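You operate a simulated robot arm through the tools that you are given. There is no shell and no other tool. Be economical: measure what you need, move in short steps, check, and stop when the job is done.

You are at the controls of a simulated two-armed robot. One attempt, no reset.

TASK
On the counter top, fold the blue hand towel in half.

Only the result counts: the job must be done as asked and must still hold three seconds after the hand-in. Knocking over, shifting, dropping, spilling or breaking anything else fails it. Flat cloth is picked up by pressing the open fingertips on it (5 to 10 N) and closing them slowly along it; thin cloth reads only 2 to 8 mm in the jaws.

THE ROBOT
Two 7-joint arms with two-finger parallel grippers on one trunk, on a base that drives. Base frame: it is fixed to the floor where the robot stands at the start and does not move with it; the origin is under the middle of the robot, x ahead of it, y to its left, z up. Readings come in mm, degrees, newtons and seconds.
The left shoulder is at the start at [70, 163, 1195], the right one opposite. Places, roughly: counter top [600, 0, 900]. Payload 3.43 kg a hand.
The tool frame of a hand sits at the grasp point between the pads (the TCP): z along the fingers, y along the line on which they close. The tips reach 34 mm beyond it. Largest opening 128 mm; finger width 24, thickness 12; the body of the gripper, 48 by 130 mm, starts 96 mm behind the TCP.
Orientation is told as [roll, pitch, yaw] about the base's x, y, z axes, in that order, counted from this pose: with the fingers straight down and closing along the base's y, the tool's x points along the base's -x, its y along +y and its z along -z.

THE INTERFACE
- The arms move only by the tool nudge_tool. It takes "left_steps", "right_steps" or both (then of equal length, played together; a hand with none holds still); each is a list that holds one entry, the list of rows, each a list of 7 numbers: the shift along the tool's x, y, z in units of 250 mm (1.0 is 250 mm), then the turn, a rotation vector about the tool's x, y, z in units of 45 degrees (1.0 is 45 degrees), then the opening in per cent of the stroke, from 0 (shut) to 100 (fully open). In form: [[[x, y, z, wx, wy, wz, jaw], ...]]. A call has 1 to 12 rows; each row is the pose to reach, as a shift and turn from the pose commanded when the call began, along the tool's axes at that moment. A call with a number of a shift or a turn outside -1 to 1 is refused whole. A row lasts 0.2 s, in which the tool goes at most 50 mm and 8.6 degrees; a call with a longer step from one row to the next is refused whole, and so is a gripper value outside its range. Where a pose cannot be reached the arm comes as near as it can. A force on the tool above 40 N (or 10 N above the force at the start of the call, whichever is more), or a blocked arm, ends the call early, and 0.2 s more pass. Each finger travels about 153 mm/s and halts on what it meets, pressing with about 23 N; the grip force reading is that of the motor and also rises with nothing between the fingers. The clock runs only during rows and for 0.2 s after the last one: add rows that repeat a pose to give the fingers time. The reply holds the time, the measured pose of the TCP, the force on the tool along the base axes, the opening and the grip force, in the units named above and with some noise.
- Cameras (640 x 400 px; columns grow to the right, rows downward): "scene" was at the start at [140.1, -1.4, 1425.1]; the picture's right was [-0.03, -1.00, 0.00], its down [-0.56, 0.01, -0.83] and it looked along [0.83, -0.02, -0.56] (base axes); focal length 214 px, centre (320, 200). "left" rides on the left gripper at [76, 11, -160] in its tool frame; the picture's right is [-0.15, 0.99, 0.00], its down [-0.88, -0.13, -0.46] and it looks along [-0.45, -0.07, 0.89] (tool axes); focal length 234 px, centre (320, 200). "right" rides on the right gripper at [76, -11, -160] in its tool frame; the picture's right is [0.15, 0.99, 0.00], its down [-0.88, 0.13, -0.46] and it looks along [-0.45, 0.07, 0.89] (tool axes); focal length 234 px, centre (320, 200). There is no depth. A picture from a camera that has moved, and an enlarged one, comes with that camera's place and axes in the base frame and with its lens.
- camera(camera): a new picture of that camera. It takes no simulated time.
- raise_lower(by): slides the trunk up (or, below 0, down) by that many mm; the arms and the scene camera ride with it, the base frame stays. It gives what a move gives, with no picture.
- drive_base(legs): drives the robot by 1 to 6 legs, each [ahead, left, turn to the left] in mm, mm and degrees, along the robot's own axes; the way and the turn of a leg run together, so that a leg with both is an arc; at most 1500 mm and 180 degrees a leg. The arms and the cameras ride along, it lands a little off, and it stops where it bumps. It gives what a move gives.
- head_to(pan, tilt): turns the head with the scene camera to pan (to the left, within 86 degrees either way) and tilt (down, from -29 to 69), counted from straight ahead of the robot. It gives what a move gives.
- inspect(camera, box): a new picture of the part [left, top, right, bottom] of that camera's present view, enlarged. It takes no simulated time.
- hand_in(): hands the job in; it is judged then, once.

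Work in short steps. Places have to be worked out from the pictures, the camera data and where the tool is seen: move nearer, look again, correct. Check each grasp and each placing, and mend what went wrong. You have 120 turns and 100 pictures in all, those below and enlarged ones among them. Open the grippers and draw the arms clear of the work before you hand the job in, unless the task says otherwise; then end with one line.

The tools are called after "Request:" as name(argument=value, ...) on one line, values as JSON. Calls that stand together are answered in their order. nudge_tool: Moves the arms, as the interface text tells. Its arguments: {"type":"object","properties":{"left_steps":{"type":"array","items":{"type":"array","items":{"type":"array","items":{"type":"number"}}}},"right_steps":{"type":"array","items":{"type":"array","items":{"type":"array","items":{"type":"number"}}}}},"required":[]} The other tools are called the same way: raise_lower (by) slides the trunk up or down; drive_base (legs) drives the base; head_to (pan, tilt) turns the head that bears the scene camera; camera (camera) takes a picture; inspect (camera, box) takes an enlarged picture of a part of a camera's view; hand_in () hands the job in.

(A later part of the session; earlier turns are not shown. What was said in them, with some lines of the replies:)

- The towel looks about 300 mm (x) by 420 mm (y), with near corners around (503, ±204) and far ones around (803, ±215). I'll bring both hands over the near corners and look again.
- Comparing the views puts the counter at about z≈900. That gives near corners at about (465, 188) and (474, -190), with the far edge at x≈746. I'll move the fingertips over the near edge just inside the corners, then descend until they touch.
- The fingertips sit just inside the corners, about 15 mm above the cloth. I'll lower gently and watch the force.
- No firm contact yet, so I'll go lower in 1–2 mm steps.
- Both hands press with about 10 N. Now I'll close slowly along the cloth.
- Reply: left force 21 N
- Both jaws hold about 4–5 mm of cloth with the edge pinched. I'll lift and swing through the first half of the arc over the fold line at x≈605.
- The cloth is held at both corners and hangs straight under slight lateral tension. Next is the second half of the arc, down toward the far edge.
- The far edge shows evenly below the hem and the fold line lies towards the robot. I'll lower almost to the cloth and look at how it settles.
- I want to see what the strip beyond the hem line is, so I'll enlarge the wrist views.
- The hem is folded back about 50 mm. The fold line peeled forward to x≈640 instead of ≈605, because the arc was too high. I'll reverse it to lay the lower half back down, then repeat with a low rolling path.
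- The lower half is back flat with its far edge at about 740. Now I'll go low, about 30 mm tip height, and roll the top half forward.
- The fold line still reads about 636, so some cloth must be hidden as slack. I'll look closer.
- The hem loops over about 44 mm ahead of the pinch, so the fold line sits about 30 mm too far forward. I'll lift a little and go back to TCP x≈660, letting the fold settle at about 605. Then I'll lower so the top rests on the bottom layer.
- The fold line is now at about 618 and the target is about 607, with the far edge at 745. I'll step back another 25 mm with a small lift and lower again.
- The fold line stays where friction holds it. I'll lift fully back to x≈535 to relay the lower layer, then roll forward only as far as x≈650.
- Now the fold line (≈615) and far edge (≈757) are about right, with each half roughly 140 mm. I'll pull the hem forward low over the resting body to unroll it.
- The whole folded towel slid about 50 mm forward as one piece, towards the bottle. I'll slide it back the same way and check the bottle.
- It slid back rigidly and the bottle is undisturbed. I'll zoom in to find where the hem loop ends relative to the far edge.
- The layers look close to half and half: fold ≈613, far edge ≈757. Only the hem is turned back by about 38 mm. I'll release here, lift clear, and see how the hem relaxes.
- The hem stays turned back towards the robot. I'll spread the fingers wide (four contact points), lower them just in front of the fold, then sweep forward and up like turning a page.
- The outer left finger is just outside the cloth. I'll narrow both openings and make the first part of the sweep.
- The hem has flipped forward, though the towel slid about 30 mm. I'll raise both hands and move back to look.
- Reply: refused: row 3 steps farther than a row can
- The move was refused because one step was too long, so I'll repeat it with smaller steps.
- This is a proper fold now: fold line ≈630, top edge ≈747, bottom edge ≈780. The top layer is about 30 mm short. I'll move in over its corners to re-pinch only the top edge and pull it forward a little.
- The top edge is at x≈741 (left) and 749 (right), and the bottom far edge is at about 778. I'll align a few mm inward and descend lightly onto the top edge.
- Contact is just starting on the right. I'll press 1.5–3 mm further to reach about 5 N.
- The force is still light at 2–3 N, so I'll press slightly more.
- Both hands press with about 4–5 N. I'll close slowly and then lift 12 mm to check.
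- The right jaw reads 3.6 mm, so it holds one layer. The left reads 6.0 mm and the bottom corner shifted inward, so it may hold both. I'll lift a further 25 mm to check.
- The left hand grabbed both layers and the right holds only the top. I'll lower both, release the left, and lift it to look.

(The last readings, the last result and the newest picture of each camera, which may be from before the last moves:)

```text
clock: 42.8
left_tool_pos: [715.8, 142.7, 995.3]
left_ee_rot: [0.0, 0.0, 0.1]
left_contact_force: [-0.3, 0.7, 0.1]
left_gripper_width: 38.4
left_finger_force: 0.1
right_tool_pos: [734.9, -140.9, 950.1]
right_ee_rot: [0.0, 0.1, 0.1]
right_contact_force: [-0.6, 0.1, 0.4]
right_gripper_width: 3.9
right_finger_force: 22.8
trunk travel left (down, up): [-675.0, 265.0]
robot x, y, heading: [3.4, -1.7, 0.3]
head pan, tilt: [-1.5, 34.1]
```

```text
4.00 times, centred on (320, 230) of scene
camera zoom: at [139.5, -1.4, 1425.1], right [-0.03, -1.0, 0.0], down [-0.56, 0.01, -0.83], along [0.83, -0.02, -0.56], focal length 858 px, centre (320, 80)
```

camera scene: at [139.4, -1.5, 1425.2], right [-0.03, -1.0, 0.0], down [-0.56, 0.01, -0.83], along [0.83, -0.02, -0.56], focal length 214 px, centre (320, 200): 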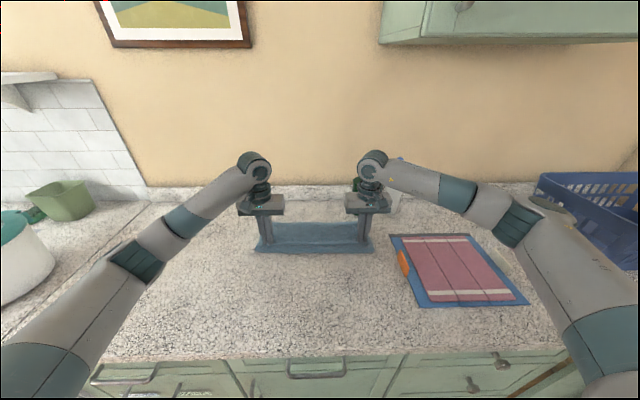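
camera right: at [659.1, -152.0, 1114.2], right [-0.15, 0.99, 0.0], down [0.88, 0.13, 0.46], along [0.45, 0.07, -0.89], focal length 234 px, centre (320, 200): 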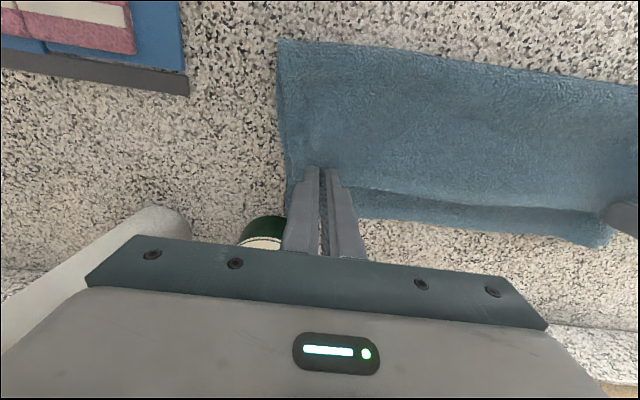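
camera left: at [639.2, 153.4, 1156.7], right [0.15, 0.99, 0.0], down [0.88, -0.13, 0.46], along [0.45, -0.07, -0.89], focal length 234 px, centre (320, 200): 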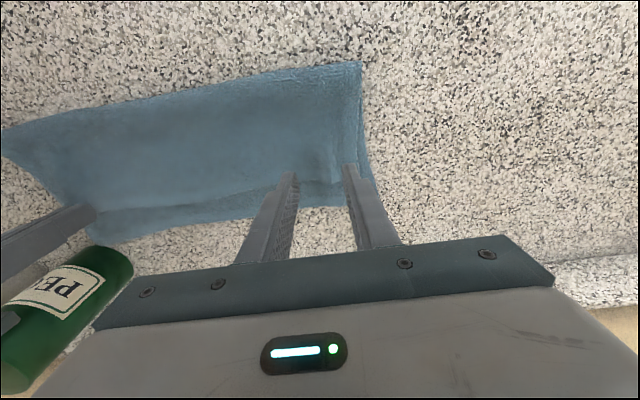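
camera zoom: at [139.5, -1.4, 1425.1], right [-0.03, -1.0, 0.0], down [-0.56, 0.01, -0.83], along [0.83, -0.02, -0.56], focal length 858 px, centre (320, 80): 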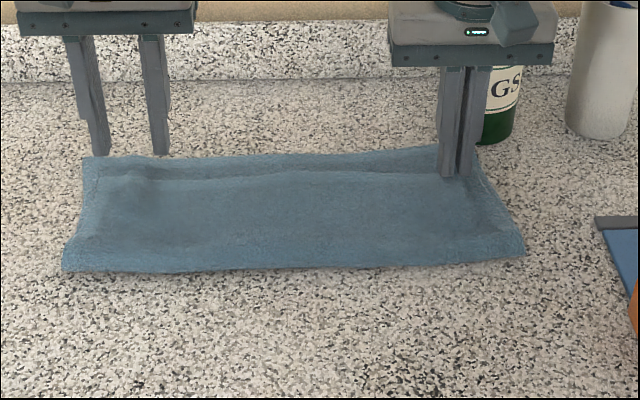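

It's released and still flat. I'll re-pinch the left side further inboard at y≈115 with lighter force while the right keeps holding.

Request:
nudge_tool(left_steps=[[[-0.03, -0.06, 0.05, 0, 0, 0, 22], [-0.056, -0.11, 0.1, 0, 0, 0, 22], [-0.056, -0.11, 0.17, 0, 0, 0, 22], [-0.056, -0.11, 0.205, 0, 0, 0, 22]]])

Request:
inspect(camera="left", box=[200, 60, 400, 260])

```text
clock: 43.8
left_tool_pos: [729.3, 118.2, 941.4]
left_ee_rot: [0.0, 0.1, 0.0]
left_contact_force: [-0.4, 1.3, 1.6]
left_gripper_width: 28.3
left_finger_force: 0.1
right_tool_pos: [734.0, -140.2, 950.8]
right_ee_rot: [0.0, 0.0, -0.1]
right_contact_force: [-0.4, 0.3, -0.4]
right_gripper_width: 4.1
right_finger_force: 23.0
trunk travel left (down, up): [-675.0, 265.0]
robot x, y, heading: [0.5, -0.8, -0.1]
head pan, tilt: [-1.5, 34.1]
```

```text
2.00 times, centred on (300, 160) of left
camera zoom: at [652.6, 129.3, 1103.6], right [0.14, 0.99, 0.0], down [0.88, -0.13, 0.46], along [0.45, -0.07, -0.89], focal length 468 px, centre (360, 280)
```

zoom: 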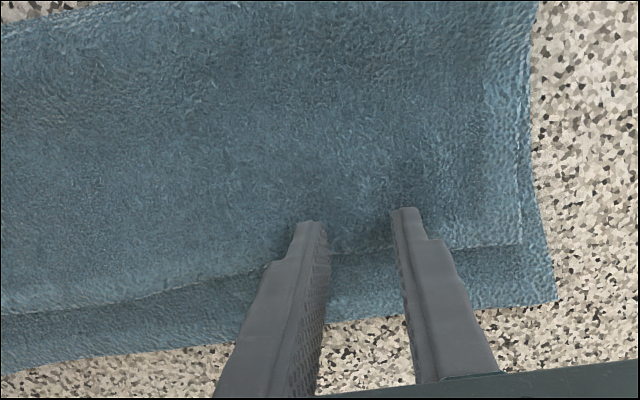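

The fingers sit just inside the top edge with light contact. I'll press 1 mm more, close, and lift to check.

Request:
nudge_tool(left_steps=[[[0, 0, 0.004, 0, 0, 0, 22], [0, 0, 0.004, 0, 0, 0, 19], [0, 0, 0.004, 0, 0, 0, 16], [0, 0, 0.004, 0, 0, 0, 13], [0, 0, 0.004, 0, 0, 0, 10], [0, 0, 0.004, 0, 0, 0, 7], [0, 0, 0.004, 0, 0, 0, 3], [0, 0, 0.004, 0, 0, 0, 0], [0, 0, 0.004, 0, 0, 0, 0], [0, 0, -0.04, 0, 0, 0, 0], [0, 0, -0.1, 0, 0, 0, 0]]])

Request:
inspect(camera="left", box=[200, 60, 400, 260])

```text
clock: 46.2
left_tool_pos: [727.3, 118.9, 968.9]
left_ee_rot: [0.0, -0.1, 0.1]
left_contact_force: [0.1, -4.6, -0.3]
left_gripper_width: 3.7
left_finger_force: 22.4
right_tool_pos: [734.3, -140.1, 951.0]
right_ee_rot: [0.0, 0.0, 0.0]
right_contact_force: [0.9, 3.0, -1.1]
right_gripper_width: 3.8
right_finger_force: 22.6
trunk travel left (down, up): [-675.0, 265.0]
robot x, y, heading: [1.4, -2.3, 0.1]
head pan, tilt: [-1.5, 34.1]
```

```text
2.00 times, centred on (300, 160) of left
camera zoom: at [651.4, 129.6, 1130.1], right [0.15, 0.99, 0.0], down [0.88, -0.13, 0.46], along [0.45, -0.07, -0.89], focal length 468 px, centre (360, 280)
```

zoom: 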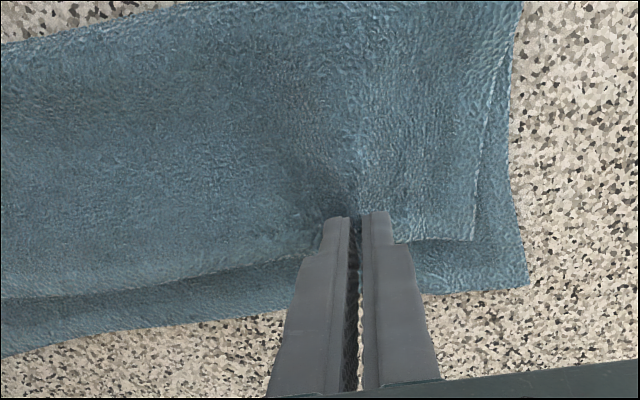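

The left pinch now holds only the top layer (3.7 mm). The bottle is close to where the right hand would end up. I'll first lower both and slide the whole towel about 40 mm back towards the robot.

Request:
nudge_tool(left_steps=[[[0, 0, 0.05, 0, 0, 0, 0], [0, 0, 0.102, 0, 0, 0, 0], [0.03, 0, 0.102, 0, 0, 0, 0], [0.06, 0, 0.102, 0, 0, 0, 0], [0.09, 0, 0.102, 0, 0, 0, 0], [0.12, 0, 0.102, 0, 0, 0, 0], [0.16, 0, 0.102, 0, 0, 0, 0]]], right_steps=[[[0, 0, 0.015, 0, 0, 0, 0], [0, 0, 0.035, 0, 0, 0, 0], [0.03, 0, 0.035, 0, 0, 0, 0], [0.06, 0, 0.035, 0, 0, 0, 0], [0.09, 0, 0.035, 0, 0, 0, 0], [0.12, 0, 0.035, 0, 0, 0, 0], [0.16, 0, 0.035, 0, 0, 0, 0]]])

Request:
inspect(camera="scene", box=[240, 180, 400, 280])

```text
clock: 47.8
left_tool_pos: [687.1, 118.2, 943.1]
left_ee_rot: [0.0, 0.0, 0.1]
left_contact_force: [1.1, -3.7, 2.1]
left_gripper_width: 3.8
left_finger_force: 22.8
right_tool_pos: [696.6, -139.6, 941.1]
right_ee_rot: [0.0, 0.0, 0.1]
right_contact_force: [0.9, 2.5, 2.9]
right_gripper_width: 3.8
right_finger_force: 22.9
trunk travel left (down, up): [-675.0, 265.0]
robot x, y, heading: [-1.7, 0.5, -0.1]
head pan, tilt: [-1.5, 34.1]
```

```text
4.00 times, centred on (320, 230) of scene
camera zoom: at [139.3, -1.4, 1425.2], right [-0.03, -1.0, 0.0], down [-0.56, 0.01, -0.83], along [0.83, -0.02, -0.56], focal length 858 px, centre (320, 80)
```

zoom: 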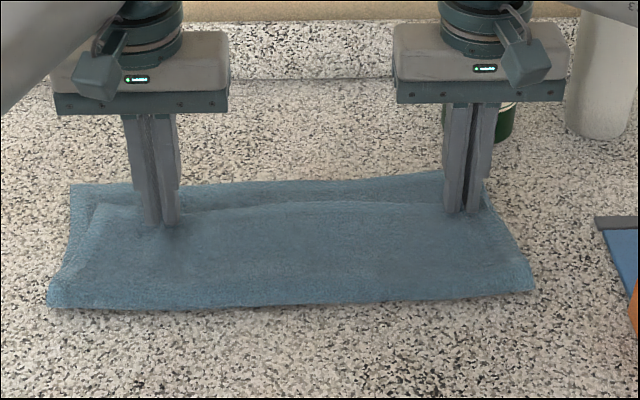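

It slid back cleanly and now spans x≈603–753, with the top edge about 35 mm short. I'll lift the top edge about 25 mm, pull it forward about 38 mm, and lower.

Request:
nudge_tool(left_steps=[[[0, 0, -0.05, 0, 0, 0, 0], [-0.01, 0, -0.1, 0, 0, 0, 0], [-0.04, 0, -0.11, 0, 0, 0, 0], [-0.08, 0, -0.11, 0, 0, 0, 0], [-0.12, 0, -0.1, 0, 0, 0, 0], [-0.155, 0, -0.08, 0, 0, 0, 0], [-0.16, 0, -0.04, 0, 0, 0, 0]]], right_steps=[[[0, 0, -0.05, 0, 0, 0, 0], [-0.01, 0, -0.1, 0, 0, 0, 0], [-0.04, 0, -0.11, 0, 0, 0, 0], [-0.08, 0, -0.11, 0, 0, 0, 0], [-0.11, 0, -0.1, 0, 0, 0, 0], [-0.14, 0, -0.08, 0, 0, 0, 0], [-0.145, 0, -0.04, 0, 0, 0, 0]]])

Request:
inspect(camera="scene", box=[240, 180, 400, 280])

Request:
camera(camera="left")

Request:
camera(camera="right")

```text
clock: 49.4
left_tool_pos: [727.9, 119.4, 950.8]
left_ee_rot: [-0.1, 0.0, 0.1]
left_contact_force: [-0.5, -3.6, 0.0]
left_gripper_width: 3.8
left_finger_force: 23.0
right_tool_pos: [732.7, -139.7, 951.1]
right_ee_rot: [0.0, 0.0, 0.0]
right_contact_force: [0.0, 3.0, 0.2]
right_gripper_width: 4.1
right_finger_force: 22.8
trunk travel left (down, up): [-675.0, 265.0]
robot x, y, heading: [0.5, 0.1, 0.2]
head pan, tilt: [-1.5, 34.1]
```

```text
4.00 times, centred on (320, 230) of scene
camera zoom: at [140.4, -1.3, 1425.1], right [-0.03, -1.0, 0.0], down [-0.56, 0.01, -0.83], along [0.83, -0.02, -0.56], focal length 858 px, centre (320, 80)
```

zoom: 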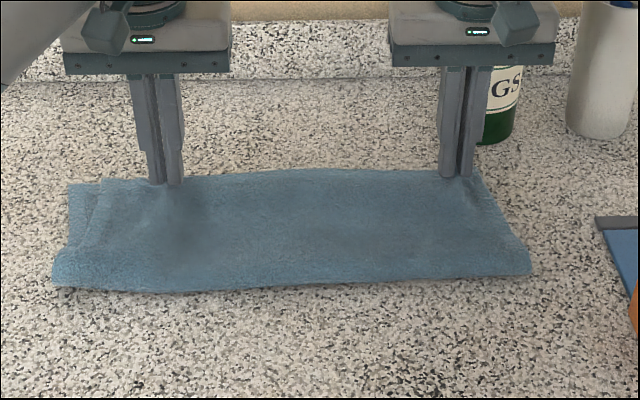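

```text
23 pictures are left
camera left: at [651.7, 129.5, 1112.9], right [0.15, 0.99, 0.0], down [0.88, -0.13, 0.46], along [0.45, -0.07, -0.89], focal length 234 px, centre (320, 200)
```

left: 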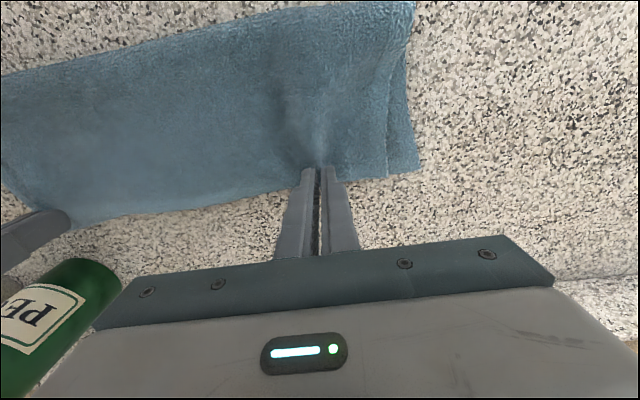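

```text
22 pictures are left
camera right: at [657.7, -151.4, 1110.5], right [-0.15, 0.99, 0.0], down [0.88, 0.13, 0.46], along [0.45, 0.07, -0.89], focal length 234 px, centre (320, 200)
```

right: 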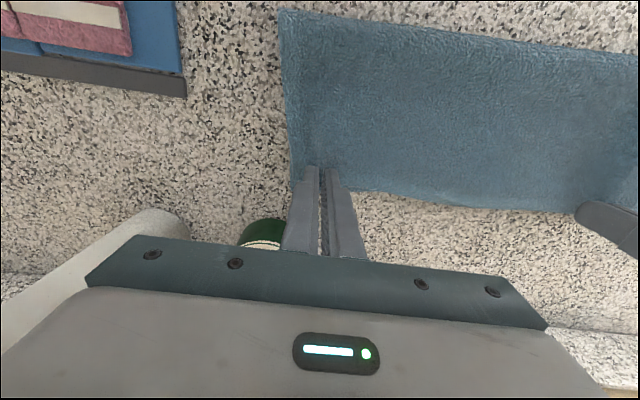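

The top and bottom edges now coincide. I'll lower to light contact, open slowly so the fingers spread the gathered ridge back out, then lift away.

Request:
nudge_tool(left_steps=[[[0, 0.01, 0.03, 0, 0, 0, 0], [0, 0.02, 0.036, 0, 0, 0, 3], [0, 0.02, 0.036, 0, 0, 0, 7], [0, 0.02, 0.036, 0, 0, 0, 12], [0, 0.02, 0.036, 0, 0, 0, 17], [0, 0.02, 0.036, 0, 0, 0, 22], [0, 0.02, 0.0, 0, 0, 0, 24], [0, 0.02, -0.08, 0, 0, 0, 24], [0.03, 0.02, -0.2, 0, 0, 0, 24], [0.12, 0.04, -0.32, 0, 0, 0, 24], [0.25, 0.08, -0.44, 0, 0, 0, 24], [0.42, 0.12, -0.5, 0, 0, 0, 24]]], right_steps=[[[0, 0, 0.03, 0, 0, 0, 0], [0, 0, 0.036, 0, 0, 0, 3], [0, 0, 0.036, 0, 0, 0, 7], [0, 0, 0.036, 0, 0, 0, 12], [0, 0, 0.036, 0, 0, 0, 17], [0, 0, 0.036, 0, 0, 0, 22], [0, 0, 0.0, 0, 0, 0, 24], [0, 0, -0.08, 0, 0, 0, 24], [0.03, 0, -0.2, 0, 0, 0, 24], [0.12, -0.02, -0.32, 0, 0, 0, 24], [0.25, -0.06, -0.44, 0, 0, 0, 24], [0.42, -0.1, -0.5, 0, 0, 0, 24]]])

Request:
inspect(camera="scene", box=[240, 180, 400, 280])

Request:
camera(camera="left")

```text
clock: 52.0
left_tool_pos: [616.2, 146.6, 1079.9]
left_ee_rot: [0.0, -0.1, 0.1]
left_contact_force: [-0.1, 0.2, 0.3]
left_gripper_width: 30.7
left_finger_force: 0.0
right_tool_pos: [627.3, -164.1, 1080.6]
right_ee_rot: [0.0, -0.1, -0.1]
right_contact_force: [-1.1, -0.6, 0.4]
right_gripper_width: 30.6
right_finger_force: 0.0
trunk travel left (down, up): [-675.0, 265.0]
robot x, y, heading: [-3.9, 1.3, -0.0]
head pan, tilt: [-1.5, 34.1]
```

```text
4.00 times, centred on (320, 230) of scene
camera zoom: at [137.3, -1.1, 1425.4], right [-0.03, -1.0, 0.0], down [-0.56, 0.01, -0.83], along [0.83, -0.02, -0.56], focal length 858 px, centre (320, 80)
```

zoom: 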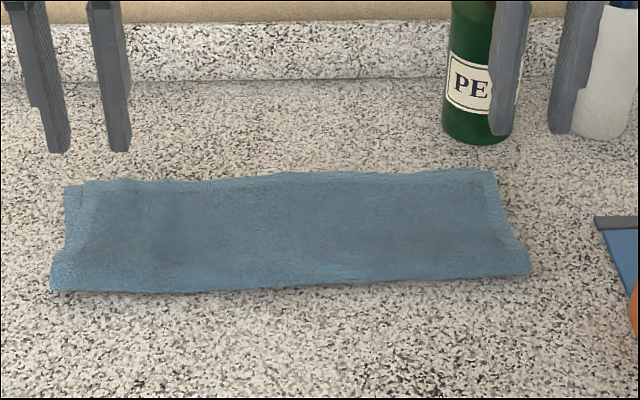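

```text
20 pictures are left
camera left: at [539.5, 157.4, 1240.7], right [0.15, 0.99, 0.0], down [0.88, -0.13, 0.46], along [0.45, -0.07, -0.89], focal length 234 px, centre (320, 200)
```

left: 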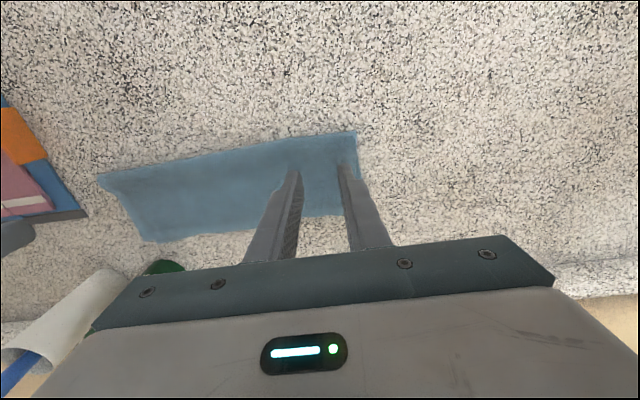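

The towel lies folded with edges aligned to within about 15 mm. I'll draw the arms clear and take a last look.

Request:
nudge_tool(left_steps=[[[0, 0.12, -0.1, 0, 0, 0, 24], [0, 0.26, -0.15, 0, 0, 0, 24], [0, 0.42, -0.2, 0, 0, 0, 24], [0, 0.58, -0.2, 0, 0, 0, 24]]], right_steps=[[[0, -0.12, -0.1, 0, 0, 0, 24], [0, -0.26, -0.15, 0, 0, 0, 24], [0, -0.4, -0.2, 0, 0, 0, 24], [0, -0.5, -0.2, 0, 0, 0, 24]]])

Request:
camera(camera="scene")

Request:
inspect(camera="scene", box=[240, 180, 400, 280])

```text
clock: 53.0
left_tool_pos: [622.8, 293.1, 1129.8]
left_ee_rot: [-0.1, 0.0, 0.0]
left_contact_force: [0.0, 0.6, -0.4]
left_gripper_width: 30.7
left_finger_force: 0.1
right_tool_pos: [626.4, -288.5, 1127.2]
right_ee_rot: [0.0, 0.0, 0.0]
right_contact_force: [-0.6, -0.7, 0.7]
right_gripper_width: 30.7
right_finger_force: 0.1
trunk travel left (down, up): [-675.0, 265.0]
robot x, y, heading: [0.5, 5.3, -0.0]
head pan, tilt: [-1.5, 34.1]
```

```text
19 pictures are left
camera scene: at [138.9, -0.4, 1425.3], right [-0.03, -1.0, 0.0], down [-0.56, 0.01, -0.83], along [0.83, -0.02, -0.56], focal length 214 px, centre (320, 200)
```

scene: 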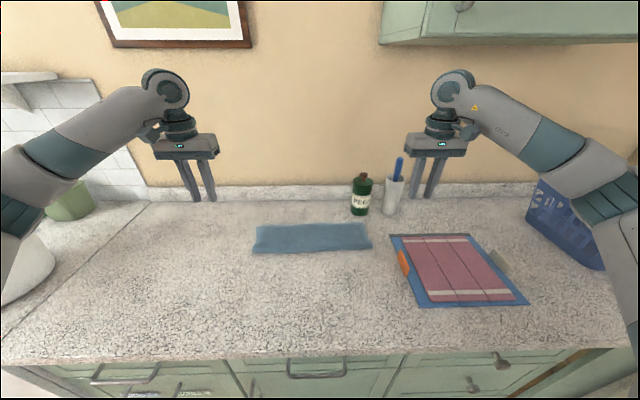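

```text
4.00 times, centred on (320, 230) of scene
camera zoom: at [138.9, -0.4, 1425.3], right [-0.03, -1.0, 0.0], down [-0.56, 0.01, -0.83], along [0.83, -0.02, -0.56], focal length 858 px, centre (320, 80)
```

zoom: 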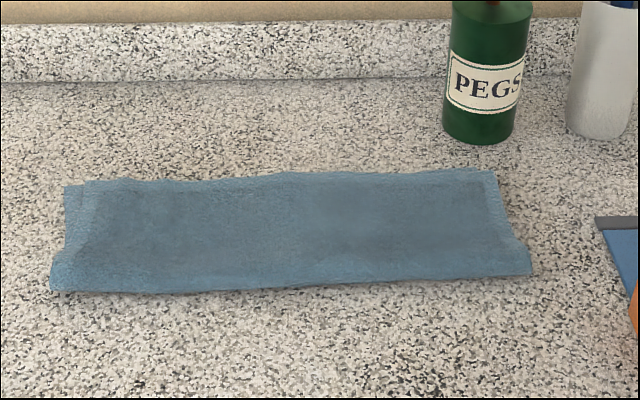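

The towel is folded in half and lies flat, nothing else looks disturbed, and both arms are clear. I'm handing in.

Request:
hand_in()

```text
The job is handed in.
```

The blue hand towel is folded in half on the counter, with its edges lined up to within about 15 mm; nothing else looked disturbed in the last picture, and the job is handed in.
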